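You operate a simulated robot arm through the tools that you are given. There is no shell and no other tool. Be economical: measure what you need, move in short steps, check, and stop when the job is done.

Carry out the task below with a simulated robot arm. There is one attempt and no reset: what you move stays moved.

TASK
Turn the burner off, park the gas hose and cap the bottle.
Fine: red burner lever to Off, then the yellow bottle valve shut, then the brass hose end on to the iron stub and the black outlet cap on the outlet.

Only the result counts: the job must be done as asked and must still hold three seconds after the hand-in. Knocking over, shifting, dropping, spilling or breaking anything else fails it. Lids that push on must go on centred and level and be pressed home; caps that screw on are set level and turned clockwise until they are tight.

THE ROBOT
A 6-joint arm with a two-finger parallel gripper, fixed in place. Base frame: the origin is at the foot of the arm, x ahead of it, y to its left, z up. Readings come in mm, rad, newtons and seconds.
With the tool pointing down near the work surface it reaches from about 100 to 620 mm from the base axis. Its first joint turns from -2.897 to 2.897 rad. Payload 4.1 kg.
Tool frame: the origin (TCP) lies between the finger pads and is the grasp point; the fingertips stand 23 mm ahead of it; z points along the fingers, y is the line along which they close. The gripper opens to 94 mm. The fingers are 38 mm wide and 10 mm thick; the gripper's body (54 by 96 mm) begins 39 mm behind the TCP.
Orientation is that of the tool frame in the base frame, as [roll, pitch, yaw] about the fixed x, y, z axes, in that order (R = Rz(yaw) Ry(pitch) Rx(roll)). With the fingers straight down and closing along the base's y, the tool's x points along the base's -x, its y along +y and its z along -z.

THE INTERFACE
- The arm moves only by the tool apply_moves. Its argument "deltas" is a list of rows, each an object (a shift or turn left out is 0, a gripper value left out holds the last) with "fingers": the gripper command, from -1 (fully open) to 1 (shut), values between in proportion; "translation": the shift along the tool's x, y, z in units of 20 mm (1.0 is 20 mm), a list of three; "delta_rot": the turn, a rotation vector about the tool's x, y, z in units of 5 degrees (1.0 is 5 degrees), a list of three. In form: [{"fingers": fingers, "translation": [x, y, z], "delta_rot": [ax, ay, az]}, ...]. A call has 1 to 12 rows; each row shifts and turns the commanded pose from where the row before left it, along the tool's axes as they then stand. A call with a number of a shift or a turn outside -1 to 1 is refused whole. Rows are played at 5 a second. More than 50 mm and 0.15 rad between two rows, or a gripper value outside its range, and nothing of the call is played. A pose out of reach is approached as far as the arm can. The call stops where the force on the tool passes 40 N (or 10 N more than at its start, if that is more) or the arm is blocked; 0.2 s more then pass. Each finger travels about 45 mm/s and halts on what it meets, pressing with about 24 N; the grip force reading is that of the motor and also rises with nothing between the fingers. The clock runs only during rows and for 0.2 s after the last one: add rows that do not move to give the fingers time. The reply holds the time, the measured pose of the TCP, the force on the tool along the base axes, the opening and the grip force, in the units named above and with some noise.
- Cameras (640 x 400 px; columns grow to the right, rows downward): "scene" is fixed at [396.2, -664.2, 1356.8]; the picture's right is [1.00, -0.09, 0.00], its down [-0.04, -0.49, -0.87] and it looks along [0.08, 0.87, -0.49] (base axes); focal length 319 px, centre (320, 200). "wrist" rides on the gripper at [-39, 0, -44] in the tool frame; the picture's right is [0.00, -1.00, 0.00], its down [0.97, 0.00, -0.24] and it looks along [0.24, 0.00, 0.97] (tool axes); focal length 218 px, centre (320, 200). There is no depth. A picture from a camera that has moved, and an enlarged one, comes with that camera's place and axes in the base frame and with its lens. The place of the scene camera against the robot may be out by one fixed shift of up to 25 mm in any direction.
- get_image(camera): a new picture of that camera. The clock stands still meanwhile.
- move_column(by): slides the trunk up (or, below 0, down) by that many mm; the arm rides with it, the base frame stays. It gives what a move gives, with no picture.
- close_up(camera, box): a new picture of the part [left, top, right, bottom] of that camera's present view, enlarged. The clock stands still meanwhile.
- finish_job(): hands the job in; it is judged then, once.

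Work in short steps. Places have to be worked out from the pictures, the camera data and where the tool is seen: move nearer, look again, correct. Check each grasp and each placing, and mend what went wrong. You have 120 turns and 68 pictures in all, those below and enlarged ones among them. Open the gripper and draw the arm clear of the work before you hand the job in, unless the task says otherwise; then end with one line.

The tools are called after "Request:" by a JSON object that holds its "fn" and its "kwargs". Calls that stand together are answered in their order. apply_moves: Moves the arm, as the interface text tells. Its arguments: {"type":"object","properties":{"deltas":{"type":"array","items":{"type":"object","properties":{"fingers":{"type":"number"},"translation":{"type":"array","items":{"type":"number"}},"delta_rot":{"type":"array","items":{"type":"number"}}}}}},"required":["deltas"]} The other tools are called the same way: move_column (by) slides the trunk up or down; get_image (camera) takes a picture; close_up (camera, box) takes an enlarged picture of a part of a camera's view; finish_job () hands the job in.

At the start:

```text
t: 0.0
eef_pos: [261.8, 370.1, 1057.0]
orientation: [-3.14, 0.0, -3.14]
ft_force: [0.1, -0.7, -0.5]
width: 93.7
finger_force: 0.1
trunk travel left (down, up): [-475.0, 115.0]
```

scene: 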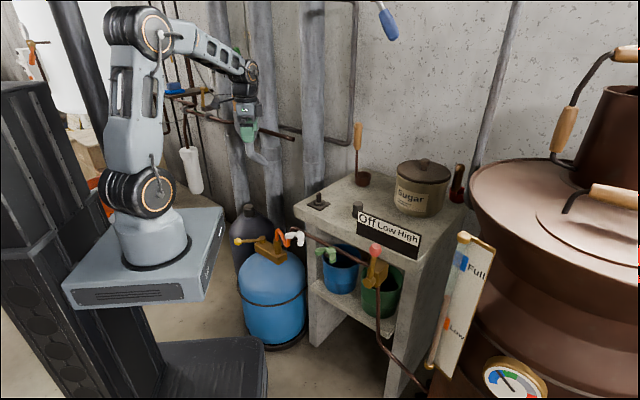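
wrist: 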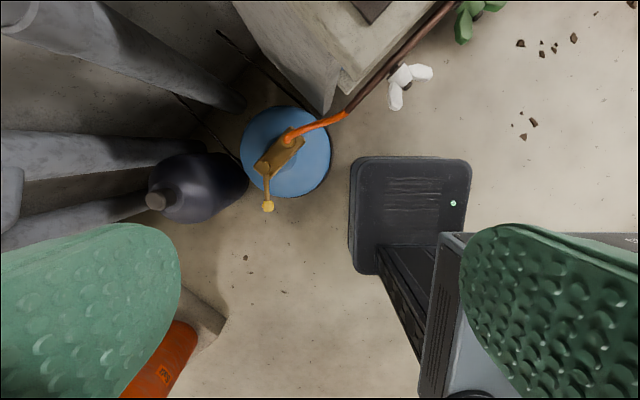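

The scene shows the bottle, a burner valve with a red handle, and an Off/Low/High label. I'll enlarge the work area first.

Request:
{"fn": "close_up", "kwargs": {"camera": "scene", "box": [220, 170, 340, 270]}}

Request:
{"fn": "close_up", "kwargs": {"camera": "scene", "box": [290, 170, 450, 330]}}

Request:
{"fn": "close_up", "kwargs": {"camera": "wrist", "box": [220, 80, 360, 220]}}

```text
4.00 times, centred on (280, 220) of scene
camera zoom: at [396.2, -664.2, 1356.8], right [1.0, -0.09, 0.0], down [-0.04, -0.49, -0.87], along [0.08, 0.87, -0.49], focal length 1275 px, centre (480, 120)
```

zoom: 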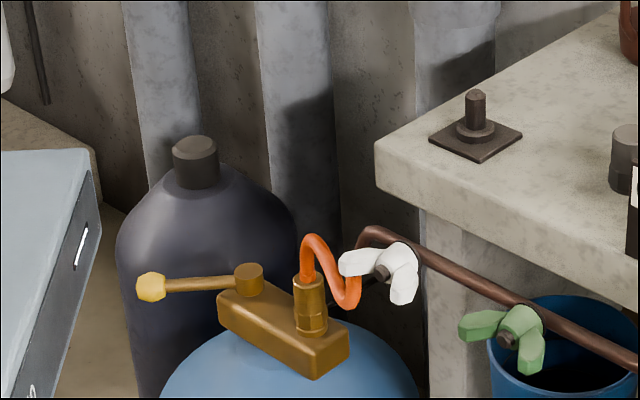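

```text
2.50 times, centred on (370, 250) of scene
camera zoom: at [396.2, -664.2, 1356.8], right [1.0, -0.09, 0.0], down [-0.04, -0.49, -0.87], along [0.08, 0.87, -0.49], focal length 797 px, centre (195, 75)
```

zoom: 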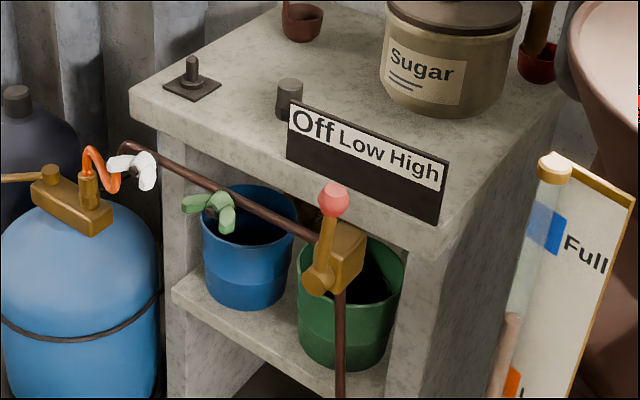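

```text
2.86 times, centred on (290, 150) of wrist
camera zoom: at [302.0, 370.4, 1101.2], right [0.0, -1.0, 0.0], down [-0.97, 0.0, 0.24], along [-0.24, 0.0, -0.97], focal length 624 px, centre (406, 343)
```

zoom: 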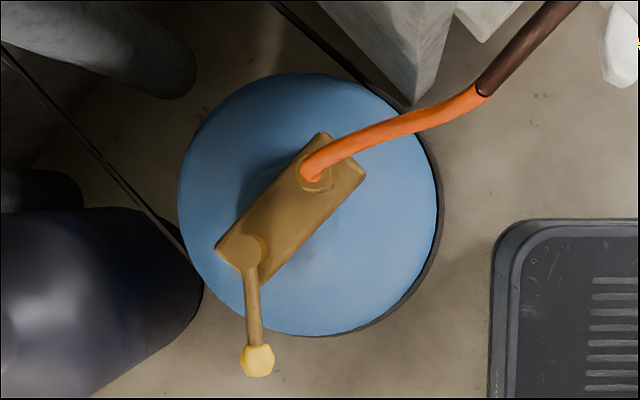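

By triangulating the two views I get roughly: bottle outlet at (312,456,512), iron stub at (475,310,788), burner farther out near (615,40,670). I'll move high above the table towards the burner for a better look.

Request:
{"fn": "apply_moves", "kwargs": {"deltas": [{"translation": [-0.8, -1, 0]}, {"translation": [-0.8, -1, 0]}, {"translation": [-0.8, -1, 0]}, {"translation": [-0.8, -1, 0]}, {"translation": [-0.8, -1, 0]}, {"translation": [-0.8, -1, 0]}, {"translation": [-0.8, -1, 0]}, {"translation": [-0.8, -1, 0]}, {"translation": [-0.8, -1, 0]}, {"translation": [-0.8, -1, 0]}, {"translation": [-0.8, -1, 0]}, {"translation": [-0.8, -1, 0]}]}}

Request:
{"fn": "get_image", "kwargs": {"camera": "wrist"}}

```text
t: 2.6
eef_pos: [453.3, 131.2, 1057.5]
orientation: [3.14, 0.001, -3.14]
ft_force: [-0.4, 0.3, -1.0]
width: 94.3
finger_force: 0.0
trunk travel left (down, up): [-475.0, 115.0]
```

```text
62 pictures are left
camera wrist: at [493.2, 130.6, 1101.7], right [0.0, -1.0, 0.0], down [-0.97, 0.0, 0.24], along [-0.24, 0.0, -0.97], focal length 218 px, centre (320, 200)
```

wrist: 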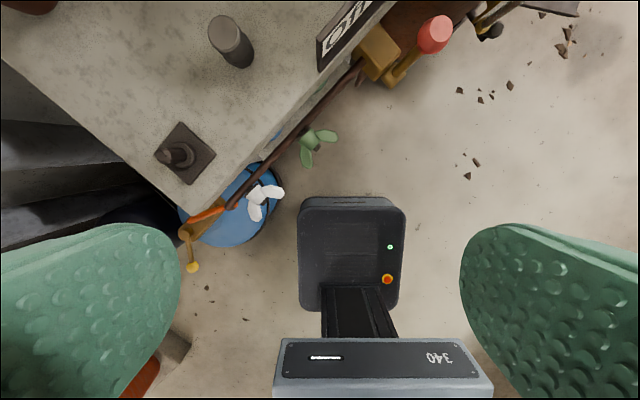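

Now everything is visible. I'll enlarge the burner lever and the stub and cap from here.

Request:
{"fn": "close_up", "kwargs": {"camera": "wrist", "box": [300, 0, 480, 110]}}

Request:
{"fn": "close_up", "kwargs": {"camera": "wrist", "box": [140, 0, 280, 200]}}

Request:
{"fn": "close_up", "kwargs": {"camera": "scene", "box": [340, 195, 440, 300]}}

```text
3.56 times, centred on (390, 55) of wrist
camera zoom: at [493.2, 130.6, 1101.7], right [0.0, -1.0, 0.0], down [-0.97, 0.0, 0.24], along [-0.24, 0.0, -0.97], focal length 776 px, centre (71, 716)
```

zoom: 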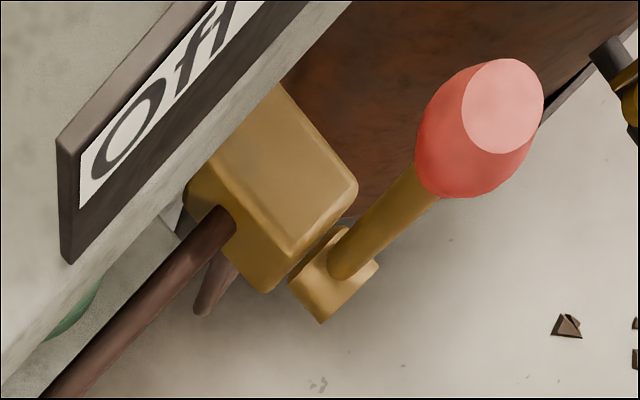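

```text
2.00 times, centred on (210, 100) of wrist
camera zoom: at [493.2, 130.6, 1101.7], right [0.0, -1.0, 0.0], down [-0.97, 0.0, 0.24], along [-0.24, 0.0, -0.97], focal length 436 px, centre (540, 400)
```

zoom: 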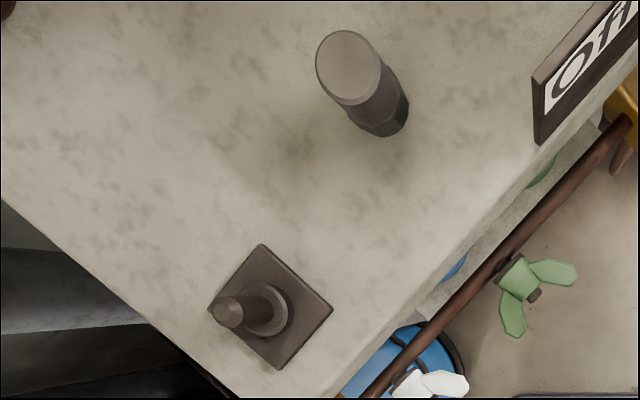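

```text
3.81 times, centred on (390, 248) of scene
camera zoom: at [396.2, -664.2, 1356.8], right [1.0, -0.09, 0.0], down [-0.04, -0.49, -0.87], along [0.08, 0.87, -0.49], focal length 1214 px, centre (53, 19)
```

zoom: 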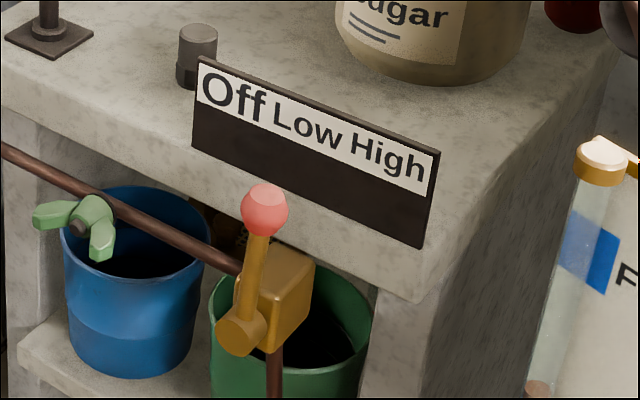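

Triangulated: lever pivot ≈ (602,6,697), red knob ≈ (612,2,821). The lever stands upright at "Low" with its axis normal to the table front, whose edge runs along (0.74,-0.68). I'll yaw the gripper so it closes along that edge, then bring it above the knob.

Request:
{"fn": "apply_moves", "kwargs": {"deltas": [{"delta_rot": [0, 0, -1]}, {"delta_rot": [0, 0, -1]}, {"delta_rot": [0, 0, -1]}, {"delta_rot": [0, 0, -1]}, {"delta_rot": [0, 0, -1]}, {"delta_rot": [0, 0, -1]}, {"delta_rot": [0, 0, -1]}, {"delta_rot": [0, 0, -1]}, {"delta_rot": [0, 0, -1]}, {"delta_rot": [0, 0, -0.5]}]}}

Request:
{"fn": "apply_moves", "kwargs": {"deltas": [{"translation": [-0.06, -0.93, 0.6]}, {"translation": [-0.06, -0.93, 0.6]}, {"translation": [-0.06, -0.93, 0.6]}, {"translation": [-0.06, -0.93, 0.6]}, {"translation": [-0.06, -0.93, 0.6]}, {"translation": [-0.06, -0.93, 0.6]}, {"translation": [-0.06, -0.93, 0.6]}, {"translation": [-0.06, -0.93, 0.6]}, {"translation": [-0.06, -0.93, 0.6]}, {"translation": [-0.06, -0.93, 0.6]}, {"translation": [-0.06, -0.93, 0.6]}]}}

Request:
{"fn": "get_image", "kwargs": {"camera": "wrist"}}

Request:
{"fn": "get_image", "kwargs": {"camera": "scene"}}

```text
t: 4.8
eef_pos: [454.0, 132.4, 1057.7]
orientation: [3.14, -0.001, -2.311]
ft_force: [0.5, -0.3, 0.1]
width: 94.1
finger_force: 0.1
trunk travel left (down, up): [-475.0, 115.0]
```

```text
t: 7.2
eef_pos: [612.6, 3.6, 924.6]
orientation: [-3.141, -0.001, -2.313]
ft_force: [-0.1, -1.3, -0.6]
width: 93.9
finger_force: 0.1
trunk travel left (down, up): [-475.0, 115.0]
```

```text
58 pictures are left
camera wrist: at [640.8, 31.3, 969.4], right [0.74, -0.68, 0.0], down [-0.66, -0.72, 0.24], along [-0.16, -0.18, -0.97], focal length 218 px, centre (320, 200)
```

wrist: 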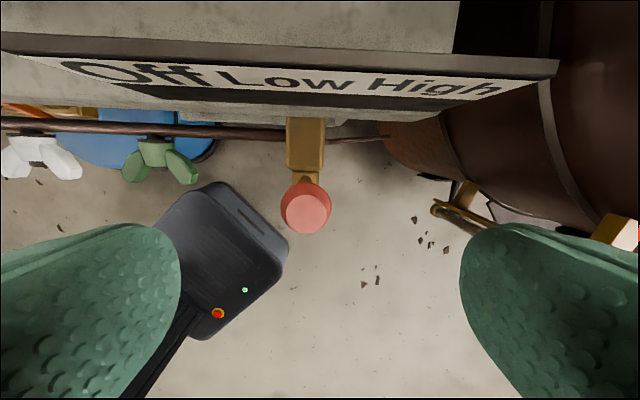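

```text
57 pictures are left
```

scene: 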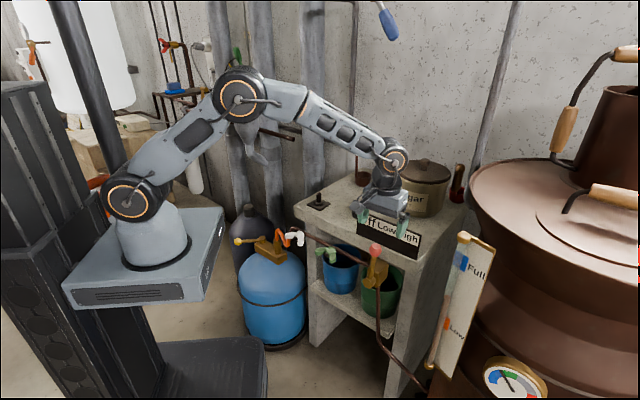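

The knob sits at about (606,7), radius ~18 mm, and the lever is upright under "Low". I'll shift 7 mm towards Off, narrow the fingers to ~62 mm and lower them around the knob.

Request:
{"fn": "apply_moves", "kwargs": {"deltas": [{"translation": [0.1, 0.35, 0.5], "fingers": -0.3}, {"translation": [0, 0, 0.9]}, {"translation": [0, 0, 0.9]}, {"translation": [0, 0, 0.9]}, {"translation": [0, 0, 0.9]}, {"translation": [0, 0, 0.8]}]}}

Request:
{"fn": "get_image", "kwargs": {"camera": "wrist"}}

Request:
{"fn": "close_up", "kwargs": {"camera": "scene", "box": [340, 180, 440, 300]}}

```text
t: 8.6
eef_pos: [607.2, 3.6, 825.8]
orientation: [-3.14, 0.0, -2.313]
ft_force: [0.0, 0.7, 0.8]
width: 61.0
finger_force: 0.1
trunk travel left (down, up): [-475.0, 115.0]
```

```text
56 pictures are left
camera wrist: at [634.7, 33.3, 870.4], right [0.74, -0.68, 0.0], down [-0.66, -0.72, 0.24], along [-0.16, -0.18, -0.97], focal length 218 px, centre (320, 200)
```

wrist: 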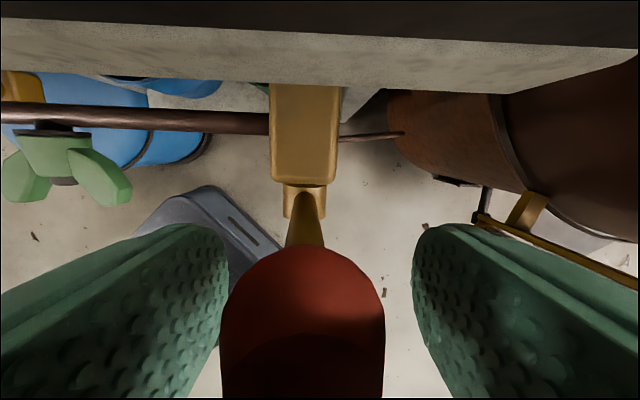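

```text
3.33 times, centred on (390, 240) of scene
camera zoom: at [396.2, -664.2, 1356.8], right [1.0, -0.09, 0.0], down [-0.04, -0.49, -0.87], along [0.08, 0.87, -0.49], focal length 1062 px, centre (87, 67)
```

zoom: 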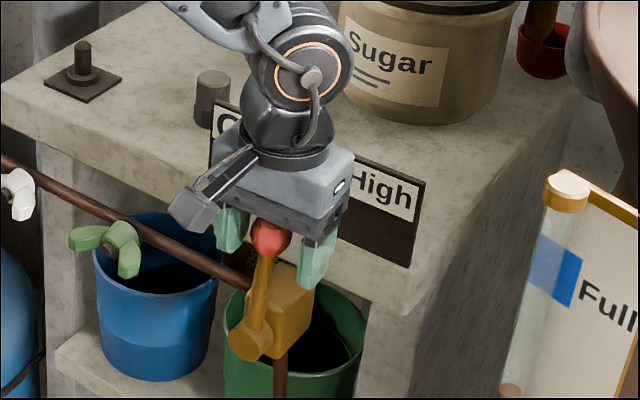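

The fingers straddle the knob. I'll push it towards Off along an arc, about 30° first.

Request:
{"fn": "apply_moves", "kwargs": {"deltas": [{"translation": [0, 0.6, 0]}, {"translation": [0, 0.54, 0.02]}, {"translation": [0, 0.54, 0.07]}, {"translation": [0, 0.53, 0.12]}, {"translation": [0, 0.52, 0.16]}, {"translation": [0, 0.5, 0.21]}, {"translation": [0, 0.48, 0.25]}]}}

Request:
{"fn": "close_up", "kwargs": {"camera": "scene", "box": [340, 180, 440, 300]}}

```text
t: 10.2
eef_pos: [552.5, 54.7, 810.2]
orientation: [3.14, 0.001, -2.313]
ft_force: [1.3, -0.2, 1.6]
width: 61.3
finger_force: 0.1
trunk travel left (down, up): [-475.0, 115.0]
```

```text
3.33 times, centred on (390, 240) of scene
camera zoom: at [396.2, -664.2, 1356.8], right [1.0, -0.09, 0.0], down [-0.04, -0.49, -0.87], along [0.08, 0.87, -0.49], focal length 1062 px, centre (87, 67)
```

zoom: 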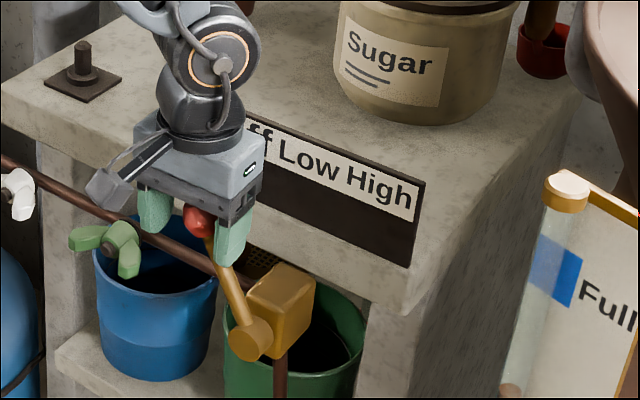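

The lever follows with almost no force. I'll continue the arc in smaller increments, watching for the Off stop.

Request:
{"fn": "apply_moves", "kwargs": {"deltas": [{"translation": [0, 0.45, 0.28]}, {"translation": [0, 0.42, 0.33]}, {"translation": [0, 0.4, 0.36]}]}}

Request:
{"fn": "close_up", "kwargs": {"camera": "scene", "box": [340, 180, 440, 300]}}

Request:
{"fn": "get_image", "kwargs": {"camera": "wrist"}}

```text
t: 10.8
eef_pos: [550.6, 60.9, 808.1]
orientation: [-3.121, 0.019, -2.312]
ft_force: [11.8, -19.5, 9.9]
width: 70.9
finger_force: 11.6
trunk travel left (down, up): [-475.0, 115.0]
stopped in row 2: the force on the tool passed its limit (the readings are from after the stop); the commanded pose is now the measured one
```

```text
3.33 times, centred on (390, 240) of scene
camera zoom: at [396.2, -664.2, 1356.8], right [1.0, -0.09, 0.0], down [-0.04, -0.49, -0.87], along [0.08, 0.87, -0.49], focal length 1062 px, centre (87, 67)
```

zoom: 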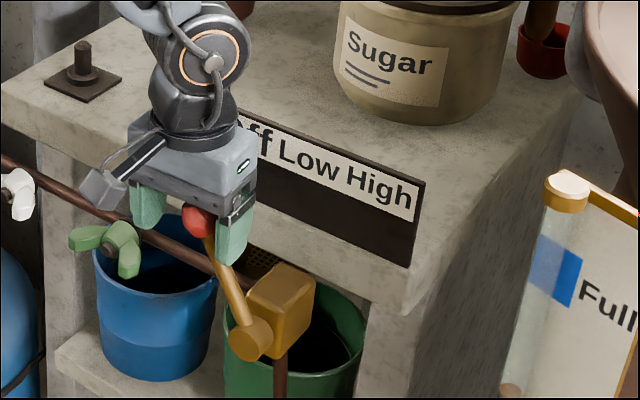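

```text
52 pictures are left
camera wrist: at [577.0, 89.9, 853.3], right [0.74, -0.68, 0.02], down [-0.66, -0.72, 0.22], along [-0.14, -0.18, -0.97], focal length 218 px, centre (320, 200)
```

wrist: 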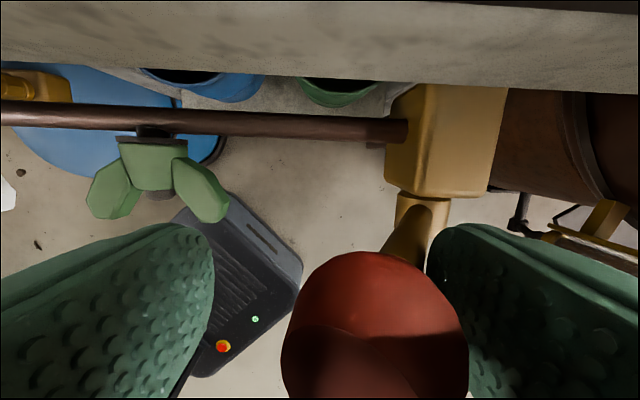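

The force limit tripped at a hard stop with the lever leaning ~35° towards Off. I'll back off so the knob sits between the fingers, then rise clear and check.

Request:
{"fn": "apply_moves", "kwargs": {"deltas": [{"translation": [0, -0.5, 0]}, {"translation": [0, 0, 0], "fingers": -0.6}, {"translation": [0, 0, -1]}, {"translation": [0, 0, -1]}, {"translation": [0, 0, -1]}, {"translation": [0, 0, -1]}, {"translation": [0, 0, -1]}, {"translation": [0, 0, -1]}]}}

Request:
{"fn": "get_image", "kwargs": {"camera": "wrist"}}

Request:
{"fn": "close_up", "kwargs": {"camera": "scene", "box": [340, 180, 440, 300]}}

```text
t: 12.6
eef_pos: [554.4, 56.9, 926.6]
orientation: [-3.128, 0.011, -2.313]
ft_force: [0.5, -0.4, -0.4]
width: 75.0
finger_force: 0.0
trunk travel left (down, up): [-475.0, 115.0]
```

```text
51 pictures are left
camera wrist: at [580.8, 84.7, 971.1], right [0.74, -0.68, 0.01], down [-0.66, -0.72, 0.23], along [-0.14, -0.18, -0.97], focal length 218 px, centre (320, 200)
```

wrist: 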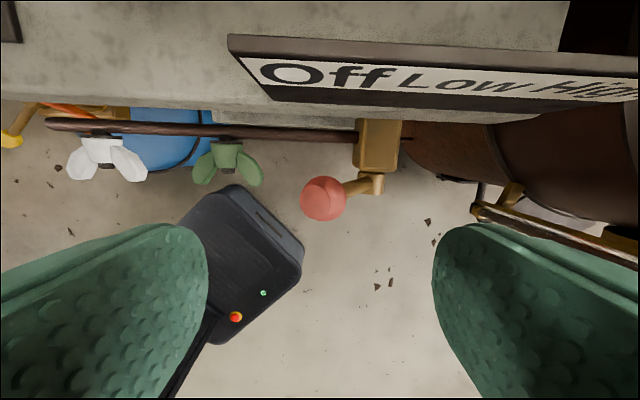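

```text
3.33 times, centred on (390, 240) of scene
camera zoom: at [396.2, -664.2, 1356.8], right [1.0, -0.09, 0.0], down [-0.04, -0.49, -0.87], along [0.08, 0.87, -0.49], focal length 1062 px, centre (87, 67)
```

zoom: 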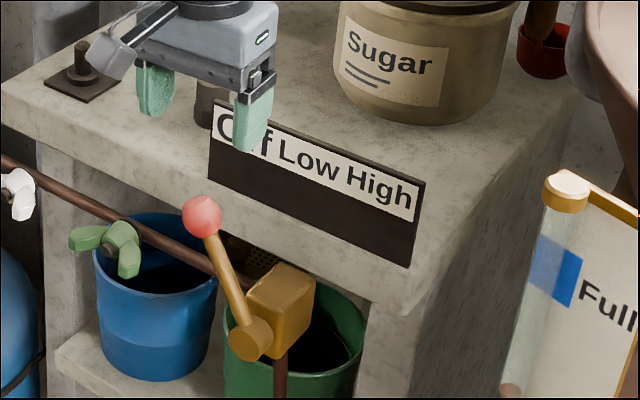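

The lever rests at Off. Next the bottle: I'll fly back over the bottle at height (correcting the small tilt), then lower the trunk for a close look.

Request:
{"fn": "apply_moves", "kwargs": {"deltas": [{"translation": [0, 0, -1], "delta_rot": [-0.156, 0.126, 0], "fingers": -1}, {"translation": [-0.15, 0.98, -1]}, {"translation": [-0.15, 0.98, 0]}, {"translation": [-0.15, 0.98, 0]}, {"translation": [-0.15, 0.98, 0]}, {"translation": [-0.15, 0.98, 0]}, {"translation": [-0.15, 0.98, 0]}, {"translation": [-0.15, 0.98, 0]}, {"translation": [-0.15, 0.98, 0]}, {"translation": [-0.15, 0.98, 0]}, {"translation": [-0.15, 0.98, 0]}, {"translation": [-0.15, 0.98, 0]}]}}

Request:
{"fn": "apply_moves", "kwargs": {"deltas": [{"translation": [-0.15, 0.98, 0]}, {"translation": [-0.15, 0.98, 0]}, {"translation": [-0.15, 0.98, 0]}, {"translation": [-0.15, 0.98, 0]}, {"translation": [-0.15, 0.98, 0]}, {"translation": [-0.15, 0.98, 0]}, {"translation": [-0.15, 0.98, 0]}, {"translation": [-0.15, 0.98, 0]}, {"translation": [-0.15, 0.98, 0]}, {"translation": [-0.15, 0.98, 0]}, {"translation": [-0.15, 0.98, 0]}]}}

Request:
{"fn": "move_column", "kwargs": {"by": -240}}

Request:
{"fn": "get_image", "kwargs": {"camera": "wrist"}}

Request:
{"fn": "get_image", "kwargs": {"camera": "scene"}}

```text
t: 15.2
eef_pos: [416.5, 227.4, 966.3]
orientation: [-3.141, 0.0, -2.313]
ft_force: [0.4, 0.2, -0.6]
width: 94.0
finger_force: 0.1
trunk travel left (down, up): [-475.0, 115.0]
```

```text
t: 17.6
eef_pos: [279.8, 396.2, 967.3]
orientation: [-3.141, 0.003, -2.312]
ft_force: [0.1, 0.1, 0.0]
width: 94.0
finger_force: 0.1
trunk travel left (down, up): [-475.0, 115.0]
```

```text
t: 20.1
eef_pos: [279.6, 397.4, 725.4]
orientation: [-3.141, 0.002, -2.311]
ft_force: [-0.5, -0.4, 0.3]
width: 93.8
finger_force: 0.0
trunk travel left (down, up): [-235.0, 355.0]
```

```text
49 pictures are left
camera wrist: at [307.0, 425.7, 770.3], right [0.74, -0.68, 0.0], down [-0.66, -0.72, 0.24], along [-0.16, -0.18, -0.97], focal length 218 px, centre (320, 200)
```

wrist: 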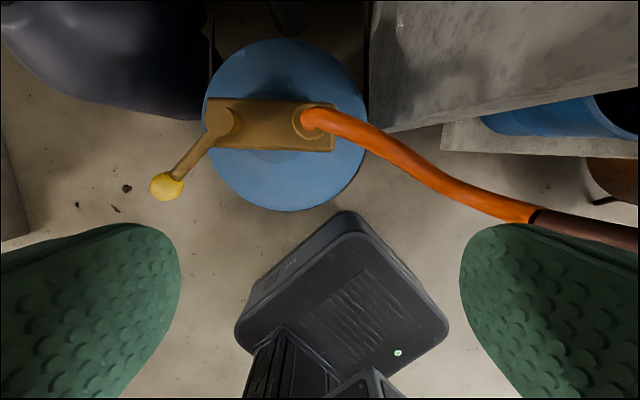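

```text
48 pictures are left
```

scene: 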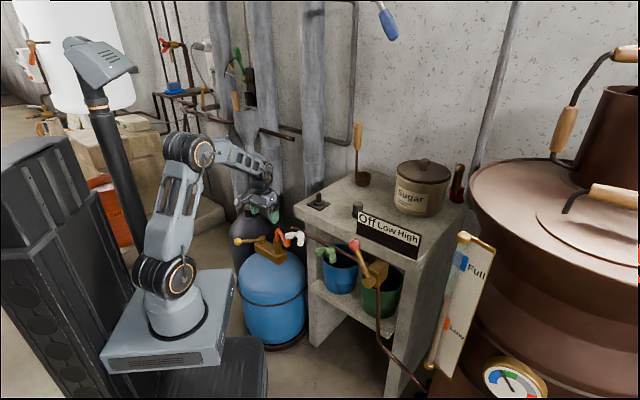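

The lever now shows ~45° off the valve-block axis. Enlarging to look for markings and to measure.

Request:
{"fn": "close_up", "kwargs": {"camera": "wrist", "box": [140, 70, 350, 220]}}

Request:
{"fn": "close_up", "kwargs": {"camera": "scene", "box": [225, 200, 315, 280]}}

```text
2.67 times, centred on (245, 145) of wrist
camera zoom: at [307.0, 425.7, 770.3], right [0.74, -0.68, 0.0], down [-0.66, -0.72, 0.24], along [-0.16, -0.18, -0.97], focal length 582 px, centre (520, 347)
```

zoom: 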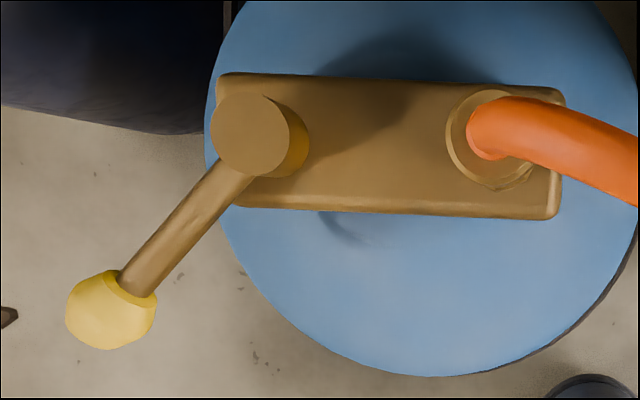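

```text
5.00 times, centred on (270, 240) of scene
camera zoom: at [396.2, -664.2, 1356.8], right [1.0, -0.09, 0.0], down [-0.04, -0.49, -0.87], along [0.08, 0.87, -0.49], focal length 1593 px, centre (570, 0)
```

zoom: 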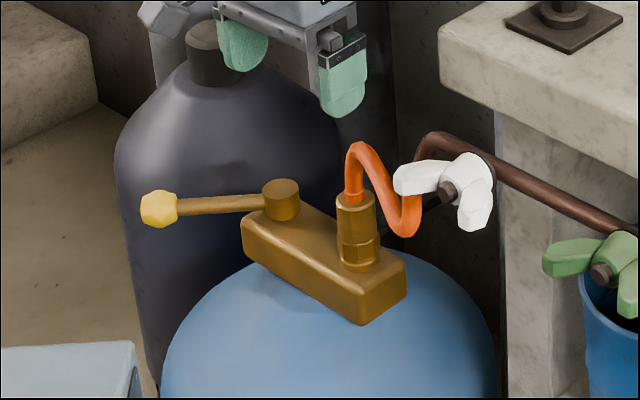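

Lever pivot ≈ (246,520,512), yellow knob ≈ (133,520,497), pointing along −x. I'll restore the yaw so the fingers close along y, and go above the knob.

Request:
{"fn": "apply_moves", "kwargs": {"deltas": [{"delta_rot": [0, 0, 1]}, {"delta_rot": [0, 0, 1]}, {"delta_rot": [0, 0, 1]}, {"delta_rot": [0, 0, 1]}, {"delta_rot": [0, 0, 1]}, {"delta_rot": [0, 0, 1]}, {"delta_rot": [0, 0, 1]}, {"delta_rot": [0, 0, 1]}, {"delta_rot": [0, 0, 1]}, {"delta_rot": [0, 0, 0.5]}]}}

Request:
{"fn": "apply_moves", "kwargs": {"deltas": [{"translation": [0.9, 0.77, 0.6], "fingers": -0.3}, {"translation": [0.9, 0.77, 0.6]}, {"translation": [0.9, 0.77, 0.6]}, {"translation": [0.9, 0.77, 0.6]}, {"translation": [0.9, 0.77, 0.6]}, {"translation": [0.9, 0.77, 0.6]}, {"translation": [0.9, 0.77, 0.6]}, {"translation": [0.9, 0.77, 0.6]}]}}

Request:
{"fn": "get_image", "kwargs": {"camera": "wrist"}}

```text
t: 22.2
eef_pos: [280.2, 397.4, 726.1]
orientation: [3.141, 0.002, 3.141]
ft_force: [0.3, 1.1, 0.4]
width: 93.8
finger_force: 0.0
trunk travel left (down, up): [-235.0, 355.0]
```

```text
t: 24.1
eef_pos: [135.3, 520.9, 629.8]
orientation: [3.14, 0.001, -3.141]
ft_force: [0.5, -0.5, 0.5]
width: 60.9
finger_force: 0.1
trunk travel left (down, up): [-235.0, 355.0]
```

```text
45 pictures are left
camera wrist: at [175.7, 520.8, 673.2], right [0.0, -1.0, 0.0], down [-0.97, 0.0, 0.24], along [-0.24, 0.0, -0.97], focal length 218 px, centre (320, 200)
```

wrist: 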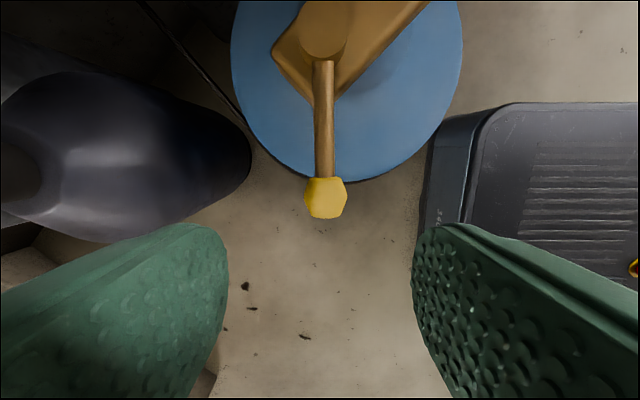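

The knob is centred between the fingers. I'll lower to knob level and then try clockwise (towards +y), the normal closing direction, in small steps.

Request:
{"fn": "apply_moves", "kwargs": {"deltas": [{"translation": [0, -0.1, 0.9]}, {"translation": [0, -0.1, 0.9]}, {"translation": [0, 0, 0.9]}, {"translation": [0, 0, 0.9]}, {"translation": [0, 0, 0.9]}, {"translation": [0, 0, 0.9]}, {"translation": [0, 0, 0.9]}]}}

Request:
{"fn": "apply_moves", "kwargs": {"deltas": [{"translation": [0, 0.3, 0]}, {"translation": [0, 0.3, 0]}, {"translation": [0, 0.25, 0]}, {"translation": [0, 0.25, 0]}, {"translation": [0, 0.25, 0]}, {"translation": [0, 0.25, 0]}, {"translation": [0, 0.25, 0]}]}}

Request:
{"fn": "get_image", "kwargs": {"camera": "wrist"}}

```text
t: 25.6
eef_pos: [135.1, 517.5, 505.0]
orientation: [3.139, 0.001, -3.14]
ft_force: [-0.9, 0.8, 0.1]
width: 61.3
finger_force: 0.0
trunk travel left (down, up): [-235.0, 355.0]
```

```text
t: 27.3
eef_pos: [135.0, 546.4, 501.1]
orientation: [-3.12, -0.002, 3.141]
ft_force: [1.7, -28.4, 8.3]
width: 73.8
finger_force: 14.1
trunk travel left (down, up): [-235.0, 355.0]
stopped in row 7: the force on the tool passed its limit (the readings are from after the stop); the commanded pose is now the measured one
```

```text
44 pictures are left
camera wrist: at [176.0, 546.7, 545.1], right [0.0, -1.0, 0.02], down [-0.97, 0.01, 0.24], along [-0.24, -0.02, -0.97], focal length 218 px, centre (320, 200)
```

wrist: 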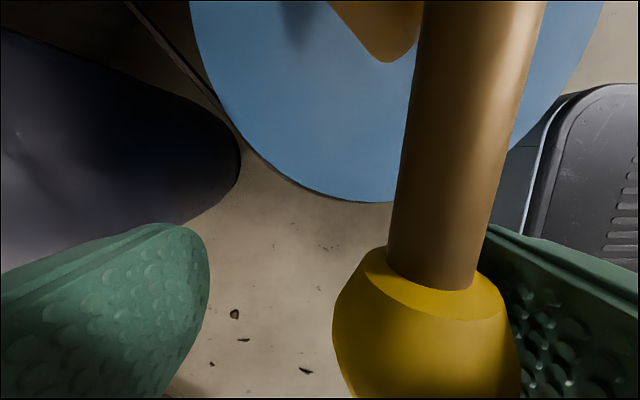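

Clockwise is against a hard stop (the lever didn't move), so shutting must be the other way. I'll back off, level the tool and push the lever counter‑clockwise along its arc, turning the tool with it.

Request:
{"fn": "apply_moves", "kwargs": {"deltas": [{"translation": [0, -1, 0], "delta_rot": [-0.25, 0, 0]}, {"translation": [0, -1, 0]}, {"translation": [0, -0.5, 0]}, {"translation": [0, -0.49, 0], "delta_rot": [0, 0, -1]}, {"translation": [0, -0.49, 0], "delta_rot": [0, 0, -1]}, {"translation": [0, -0.49, 0], "delta_rot": [0, 0, -1]}, {"translation": [0, -0.49, 0], "delta_rot": [0, 0, -1]}]}}

Request:
{"fn": "get_image", "kwargs": {"camera": "wrist"}}

```text
t: 28.9
eef_pos: [140.2, 461.1, 500.5]
orientation: [3.133, 0.005, -2.792]
ft_force: [0.2, 1.3, 0.1]
width: 61.4
finger_force: 0.5
trunk travel left (down, up): [-235.0, 355.0]
```

```text
43 pictures are left
camera wrist: at [178.3, 474.1, 545.1], right [0.34, -0.94, -0.01], down [-0.91, -0.34, 0.24], along [-0.23, -0.07, -0.97], focal length 218 px, centre (320, 200)
```

wrist: 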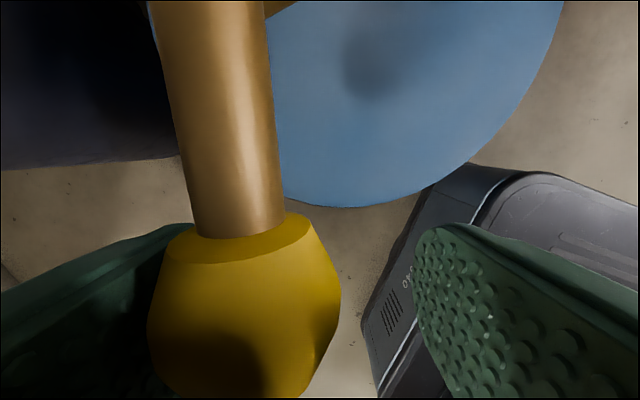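

The lever follows freely counter‑clockwise. Continuing the arc until the stop.

Request:
{"fn": "apply_moves", "kwargs": {"deltas": [{"translation": [0, -0.49, 0], "delta_rot": [0, 0, -1]}, {"translation": [0, -0.49, 0], "delta_rot": [0, 0, -1]}, {"translation": [0, -0.49, 0], "delta_rot": [0, 0, -1]}, {"translation": [0, -0.49, 0], "delta_rot": [0, 0, -1]}, {"translation": [0, -0.49, 0], "delta_rot": [0, 0, -1]}]}}

Request:
{"fn": "get_image", "kwargs": {"camera": "wrist"}}

Request:
{"fn": "get_image", "kwargs": {"camera": "scene"}}

```text
t: 30.1
eef_pos: [165.7, 419.4, 500.6]
orientation: [3.134, 0.008, -2.355]
ft_force: [-0.6, 0.6, 0.3]
width: 61.4
finger_force: 0.3
trunk travel left (down, up): [-235.0, 355.0]
```

```text
42 pictures are left
camera wrist: at [194.4, 445.6, 544.7], right [0.71, -0.71, -0.01], down [-0.69, -0.69, 0.23], along [-0.17, -0.16, -0.97], focal length 218 px, centre (320, 200)
```

wrist: 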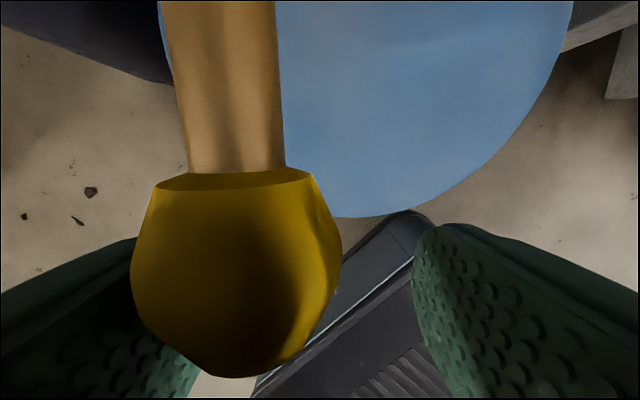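

```text
41 pictures are left
```

scene: 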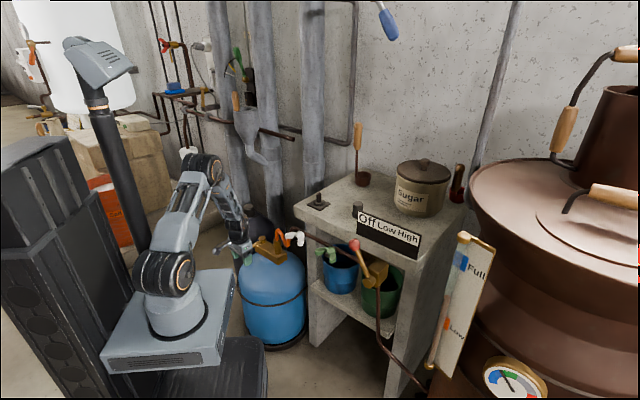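

At 45° there is still no stop, so I continue.

Request:
{"fn": "apply_moves", "kwargs": {"deltas": [{"translation": [0, -0.48, 0], "delta_rot": [0, 0, -1]}, {"translation": [0, -0.48, 0], "delta_rot": [0, 0, -1]}, {"translation": [0, -0.48, 0], "delta_rot": [0, 0, -1]}, {"translation": [0, -0.48, 0], "delta_rot": [0, 0, -1]}, {"translation": [0, -0.48, 0], "delta_rot": [0, 0, -1]}]}}

Request:
{"fn": "get_image", "kwargs": {"camera": "wrist"}}

```text
t: 31.1
eef_pos: [188.1, 391.4, 498.9]
orientation: [3.14, -0.008, -2.039]
ft_force: [-39.1, -11.7, 2.7]
width: 74.2
finger_force: 15.0
trunk travel left (down, up): [-235.0, 355.0]
stopped in row 4: the force on the tool passed its limit (the readings are from after the stop); the commanded pose is now the measured one
```

```text
40 pictures are left
camera wrist: at [206.5, 426.8, 543.0], right [0.89, -0.45, 0.0], down [-0.44, -0.87, 0.25], along [-0.11, -0.22, -0.97], focal length 218 px, centre (320, 200)
```

wrist: 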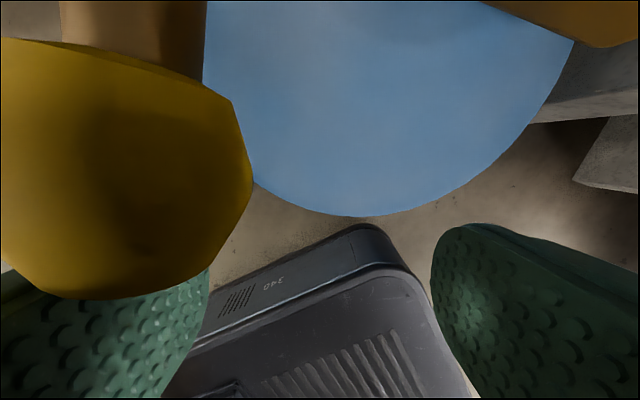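

Force limit hit at about 60° of travel, which looks like the other stop. I'll back off, rise, and inspect the lever.

Request:
{"fn": "apply_moves", "kwargs": {"deltas": [{"translation": [0, 0.6, 0]}, {"fingers": -0.6}, {"translation": [0.2, 0, -1]}, {"translation": [0, 0, -1]}, {"translation": [0, 0, -1]}, {"translation": [0, 0, -1]}, {"translation": [0, 0, -1]}, {"translation": [0, 0, -1]}, {"translation": [0, 0, -1]}, {"translation": [0, 0, -1]}]}}

Request:
{"fn": "get_image", "kwargs": {"camera": "wrist"}}

Request:
{"fn": "close_up", "kwargs": {"camera": "scene", "box": [225, 200, 315, 280]}}

```text
t: 33.3
eef_pos: [178.4, 398.8, 661.9]
orientation: [3.136, 0.003, -2.042]
ft_force: [-0.4, 0.2, -0.3]
width: 75.4
finger_force: 0.1
trunk travel left (down, up): [-235.0, 355.0]
```

```text
39 pictures are left
camera wrist: at [196.8, 432.4, 704.6], right [0.89, -0.45, 0.0], down [-0.44, -0.87, 0.24], along [-0.11, -0.21, -0.97], focal length 218 px, centre (320, 200)
```

wrist: 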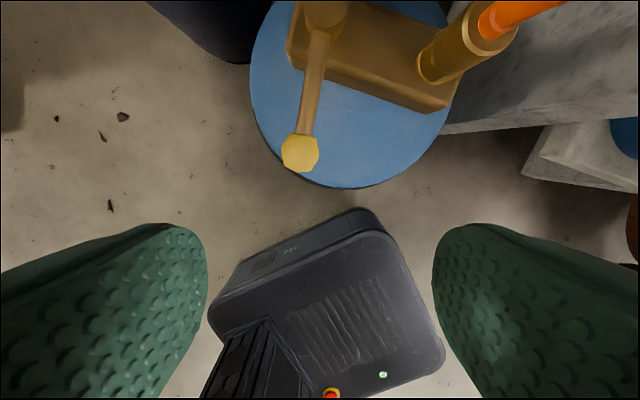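

```text
5.00 times, centred on (270, 240) of scene
camera zoom: at [396.2, -664.2, 1356.8], right [1.0, -0.09, 0.0], down [-0.04, -0.49, -0.87], along [0.08, 0.87, -0.49], focal length 1593 px, centre (570, 0)
```

zoom: 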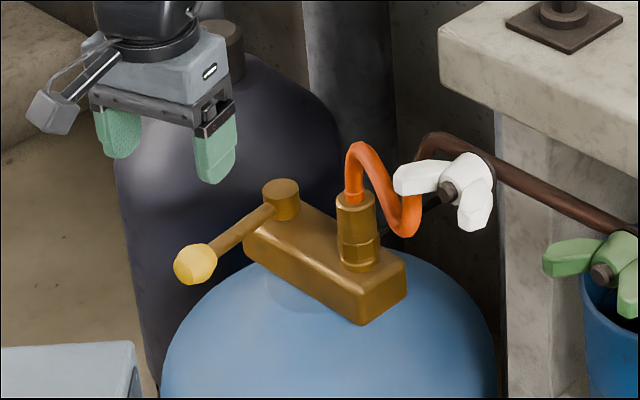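

The lever now stands across the block at its stop, so it is shut. Next is the hose end, a brass fitting at ≈(312,446), z 512–565. I'll tilt the hand to nearly horizontal (azimuth 45°, 75° tilt) so the hose clears the palm, and look.

Request:
{"fn": "apply_moves", "kwargs": {"deltas": [{"delta_rot": [0, 0, 0.9], "fingers": -1}, {"delta_rot": [0, 0, 0.9]}, {"delta_rot": [0, 0, 0.9]}, {"delta_rot": [0, 0, 0.9]}, {"delta_rot": [0, -1, 0]}, {"delta_rot": [0, -1, 0]}, {"delta_rot": [0, -1, 0]}, {"delta_rot": [0, -1, 0]}, {"delta_rot": [0, -1, 0]}, {"delta_rot": [0, -1, 0]}, {"delta_rot": [0, -1, 0]}, {"delta_rot": [0, -1, 0]}]}}

Request:
{"fn": "apply_moves", "kwargs": {"deltas": [{"delta_rot": [0, -1, 0]}, {"delta_rot": [0, -1, 0]}, {"delta_rot": [0, -1, 0]}, {"delta_rot": [0, -1, 0]}, {"delta_rot": [0, -1, 0]}, {"delta_rot": [0, -1, 0]}, {"delta_rot": [0, -1, 0]}]}}

Request:
{"fn": "get_image", "kwargs": {"camera": "wrist"}}

```text
t: 35.9
eef_pos: [178.1, 397.2, 660.8]
orientation: [3.135, 0.7, -2.36]
ft_force: [0.0, 0.4, 0.0]
width: 93.8
finger_force: 0.0
trunk travel left (down, up): [-235.0, 355.0]
```

```text
t: 37.5
eef_pos: [176.1, 410.5, 678.0]
orientation: [-3.137, 1.308, -2.355]
ft_force: [-0.1, 0.5, 0.9]
width: 93.8
finger_force: 0.1
out of reach, approached as far as the arm can: row 6, 7
trunk travel left (down, up): [-235.0, 355.0]
```

```text
37 pictures are left
camera wrist: at [154.0, 387.4, 726.3], right [0.71, -0.71, 0.0], down [-0.34, -0.34, -0.88], along [0.62, 0.62, -0.48], focal length 218 px, centre (320, 200)
```

wrist: 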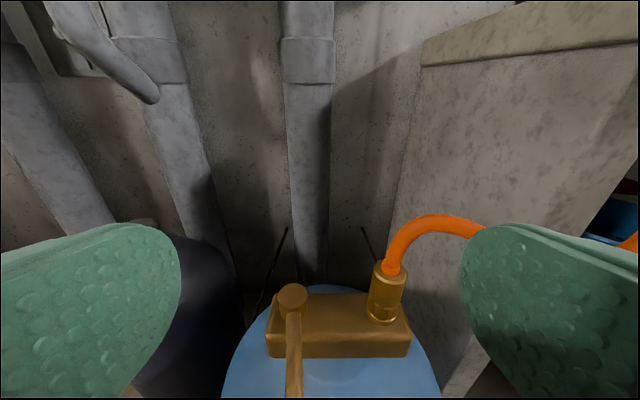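

The fitting is seen from the side; enlarging it to see what is hose end and what is outlet.

Request:
{"fn": "close_up", "kwargs": {"camera": "wrist", "box": [340, 240, 430, 340]}}

Request:
{"fn": "close_up", "kwargs": {"camera": "scene", "box": [305, 160, 375, 225]}}

```text
4.00 times, centred on (385, 290) of wrist
camera zoom: at [154.0, 387.4, 726.3], right [0.71, -0.71, 0.0], down [-0.34, -0.34, -0.88], along [0.62, 0.62, -0.48], focal length 873 px, centre (60, -160)
```

zoom: 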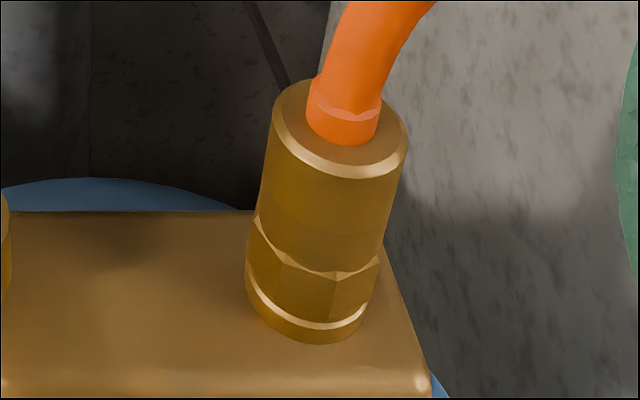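

```text
6.15 times, centred on (340, 192) of scene
camera zoom: at [396.2, -664.2, 1356.8], right [1.0, -0.09, 0.0], down [-0.04, -0.49, -0.87], along [0.08, 0.87, -0.49], focal length 1961 px, centre (197, 246)
```

zoom: 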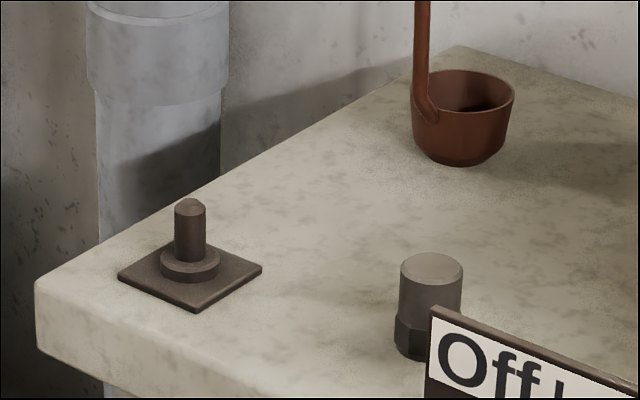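

Hose end is a ~30 mm cylinder with a hex low on it, like the cap; the stub is a plain pin. I'll go to a pre-grasp about 80 mm short of the fitting.

Request:
{"fn": "apply_moves", "kwargs": {"deltas": [{"translation": [0.634, -0.483, 0.597], "fingers": -0.4}, {"translation": [0.634, -0.483, 0.597]}, {"translation": [0.634, -0.483, 0.597]}, {"translation": [0.634, -0.483, 0.597]}, {"translation": [0.634, -0.483, 0.597]}, {"translation": [0.634, -0.483, 0.597]}]}}

Request:
{"fn": "get_image", "kwargs": {"camera": "wrist"}}

```text
t: 38.9
eef_pos: [243.8, 460.9, 638.6]
orientation: [-3.129, 1.308, -2.347]
ft_force: [0.3, 0.0, 0.4]
width: 65.7
finger_force: 0.0
out of reach, approached as far as the arm can: row 1, 2, 3, 4, 5, 6
trunk travel left (down, up): [-235.0, 355.0]
```

```text
34 pictures are left
camera wrist: at [221.8, 437.4, 686.8], right [0.7, -0.71, 0.0], down [-0.34, -0.34, -0.88], along [0.62, 0.62, -0.48], focal length 218 px, centre (320, 200)
```

wrist: 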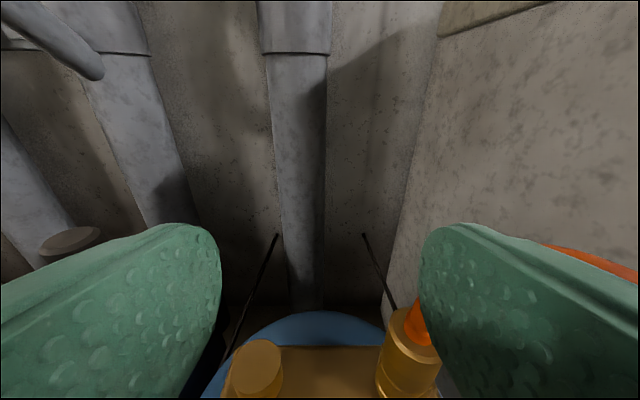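

The arm can't hold this tilt so low relative to its foot. I'll retreat up and back, then lower the trunk by 150 mm so the forearm lies flatter, which should make the pose reachable.

Request:
{"fn": "apply_moves", "kwargs": {"deltas": [{"translation": [-0.634, 0.483, -0.597]}, {"translation": [-0.634, 0.483, -0.597]}, {"translation": [-0.634, 0.483, -0.597]}, {"translation": [-1, 0.483, -0.597]}, {"translation": [-1, 0.483, -0.597]}, {"translation": [-1, 0.483, -0.597]}, {"translation": [-1, 0, 0]}, {"translation": [-1, 0, 0]}, {"translation": [-1, 0, 0]}, {"translation": [-1, 0, 0]}, {"translation": [-1, 0, 0]}, {"translation": [-1, 0, 0]}]}}

```text
t: 41.5
eef_pos: [193.0, 490.0, 868.1]
orientation: [3.125, 1.309, -2.371]
ft_force: [-0.3, -0.3, -0.6]
width: 65.7
finger_force: 0.2
trunk travel left (down, up): [-235.0, 355.0]
```

Request:
{"fn": "move_column", "kwargs": {"by": -170}}

Request:
{"fn": "get_image", "kwargs": {"camera": "scene"}}

```text
t: 43.4
eef_pos: [192.3, 491.5, 698.0]
orientation: [3.123, 1.309, -2.372]
ft_force: [0.5, -0.1, 0.0]
width: 65.9
finger_force: 0.0
trunk travel left (down, up): [-65.0, 525.0]
```

```text
33 pictures are left
```

scene: 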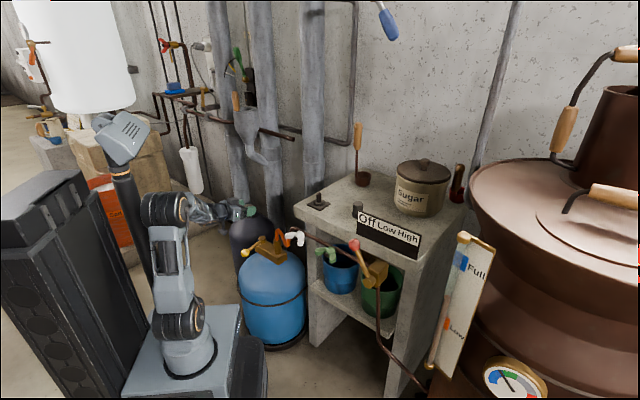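

Trunk lowered cleanly. Retrying the pre-grasp position.

Request:
{"fn": "apply_moves", "kwargs": {"deltas": [{"translation": [0.4, -0.818, -0.2]}, {"translation": [0.5, -0.818, -0.2]}, {"translation": [0.94, -0.818, 0.053]}, {"translation": [0.94, -0.818, 0.053]}, {"translation": [0.94, -0.818, 0.053]}, {"translation": [0.94, -0.818, 0.053]}, {"translation": [0.94, -0.818, 0.253]}, {"translation": [0.98, 0, 0.253]}]}}

Request:
{"fn": "get_image", "kwargs": {"camera": "wrist"}}

```text
t: 45.2
eef_pos: [253.7, 392.5, 568.4]
orientation: [3.121, 1.311, -2.377]
ft_force: [0.8, -0.5, 0.5]
width: 65.6
finger_force: 0.0
trunk travel left (down, up): [-65.0, 525.0]
```

```text
32 pictures are left
camera wrist: at [232.3, 370.1, 617.1], right [0.71, -0.71, 0.0], down [-0.34, -0.34, -0.88], along [0.62, 0.62, -0.48], focal length 218 px, centre (320, 200)
```

wrist: 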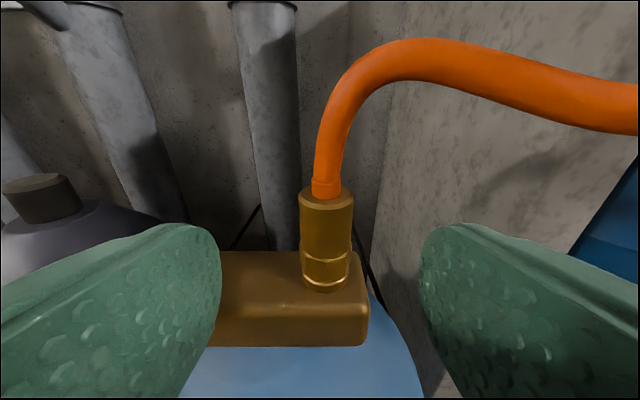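

The fitting is almost centred between the fingers and the hose rises clear of the palm. I'll advance 50 mm with a 3 mm lateral correction and check.

Request:
{"fn": "apply_moves", "kwargs": {"deltas": [{"translation": [0, -0.15, 0.8]}, {"translation": [0, 0, 0.9]}, {"translation": [0, 0, 0.8]}]}}

Request:
{"fn": "get_image", "kwargs": {"camera": "wrist"}}

```text
t: 46.0
eef_pos: [291.8, 424.2, 555.0]
orientation: [3.123, 1.308, -2.376]
ft_force: [0.2, 0.2, 0.1]
width: 65.8
finger_force: 0.0
trunk travel left (down, up): [-65.0, 525.0]
```

```text
31 pictures are left
camera wrist: at [269.2, 401.2, 604.3], right [0.71, -0.71, 0.0], down [-0.34, -0.34, -0.88], along [0.62, 0.62, -0.48], focal length 218 px, centre (320, 200)
```

wrist: 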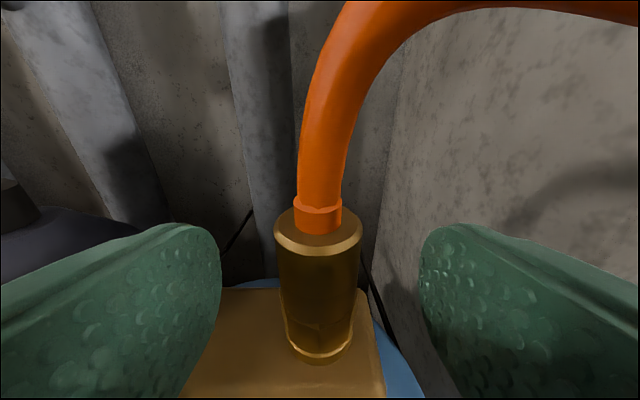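

Depth is now ~21 mm to go; I'll lower 6 mm, advance, and close on the fitting.

Request:
{"fn": "apply_moves", "kwargs": {"deltas": [{"translation": [0.3, 0, 0.5]}, {"translation": [0, 0, 0.6]}, {"fingers": 1}, {"fingers": 1}, {"fingers": 1}, {"fingers": 1}, {"fingers": 1}]}}

Request:
{"fn": "get_image", "kwargs": {"camera": "wrist"}}

```text
t: 47.6
eef_pos: [305.9, 437.7, 543.8]
orientation: [3.123, 1.309, -2.375]
ft_force: [1.6, -0.1, -0.2]
width: 32.2
finger_force: 24.0
trunk travel left (down, up): [-65.0, 525.0]
```

```text
30 pictures are left
camera wrist: at [282.8, 414.8, 593.2], right [0.71, -0.71, 0.0], down [-0.34, -0.34, -0.88], along [0.62, 0.62, -0.48], focal length 218 px, centre (320, 200)
```

wrist: 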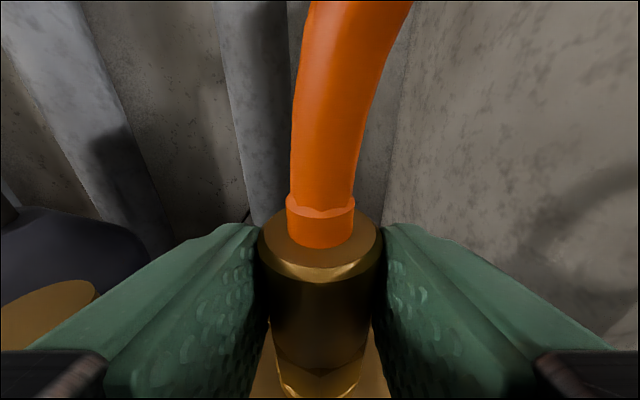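

Gripped at 32 mm. Now pulling straight up in small steps, watching the force.

Request:
{"fn": "apply_moves", "kwargs": {"deltas": [{"translation": [-0.24, 0, -0.065]}, {"translation": [-0.24, 0, -0.065]}, {"translation": [-0.24, 0, -0.065]}, {"translation": [-0.24, 0, -0.065]}, {"translation": [-0.24, 0, -0.065]}, {"translation": [-0.24, 0, -0.065]}]}}

Request:
{"fn": "get_image", "kwargs": {"camera": "wrist"}}

```text
t: 49.0
eef_pos: [303.5, 436.7, 573.5]
orientation: [3.124, 1.31, -2.373]
ft_force: [-0.8, 0.1, -0.8]
width: 32.1
finger_force: 24.2
trunk travel left (down, up): [-65.0, 525.0]
```

```text
29 pictures are left
camera wrist: at [282.6, 414.0, 622.2], right [0.71, -0.71, 0.0], down [-0.34, -0.34, -0.88], along [0.62, 0.62, -0.48], focal length 218 px, centre (320, 200)
```

wrist: 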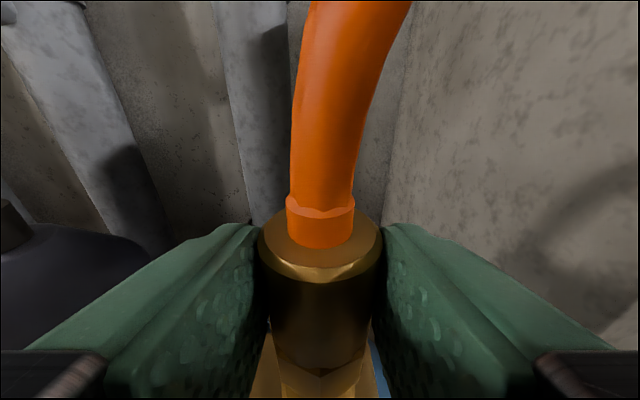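

The hose end came off the outlet cleanly with no force. I'll raise the trunk in steps with it held, checking for hose tension.

Request:
{"fn": "move_column", "kwargs": {"by": 130}}

Request:
{"fn": "get_image", "kwargs": {"camera": "scene"}}

```text
t: 50.6
eef_pos: [304.9, 438.0, 701.9]
orientation: [3.125, 1.308, -2.375]
ft_force: [0.8, -0.4, -1.6]
width: 32.0
finger_force: 23.9
trunk travel left (down, up): [-195.0, 395.0]
```

```text
28 pictures are left
```

scene: 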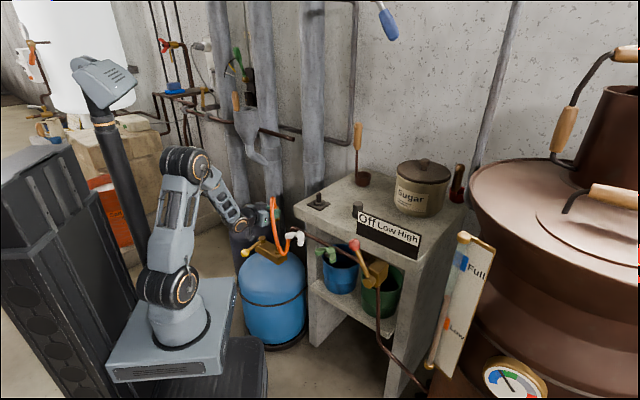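

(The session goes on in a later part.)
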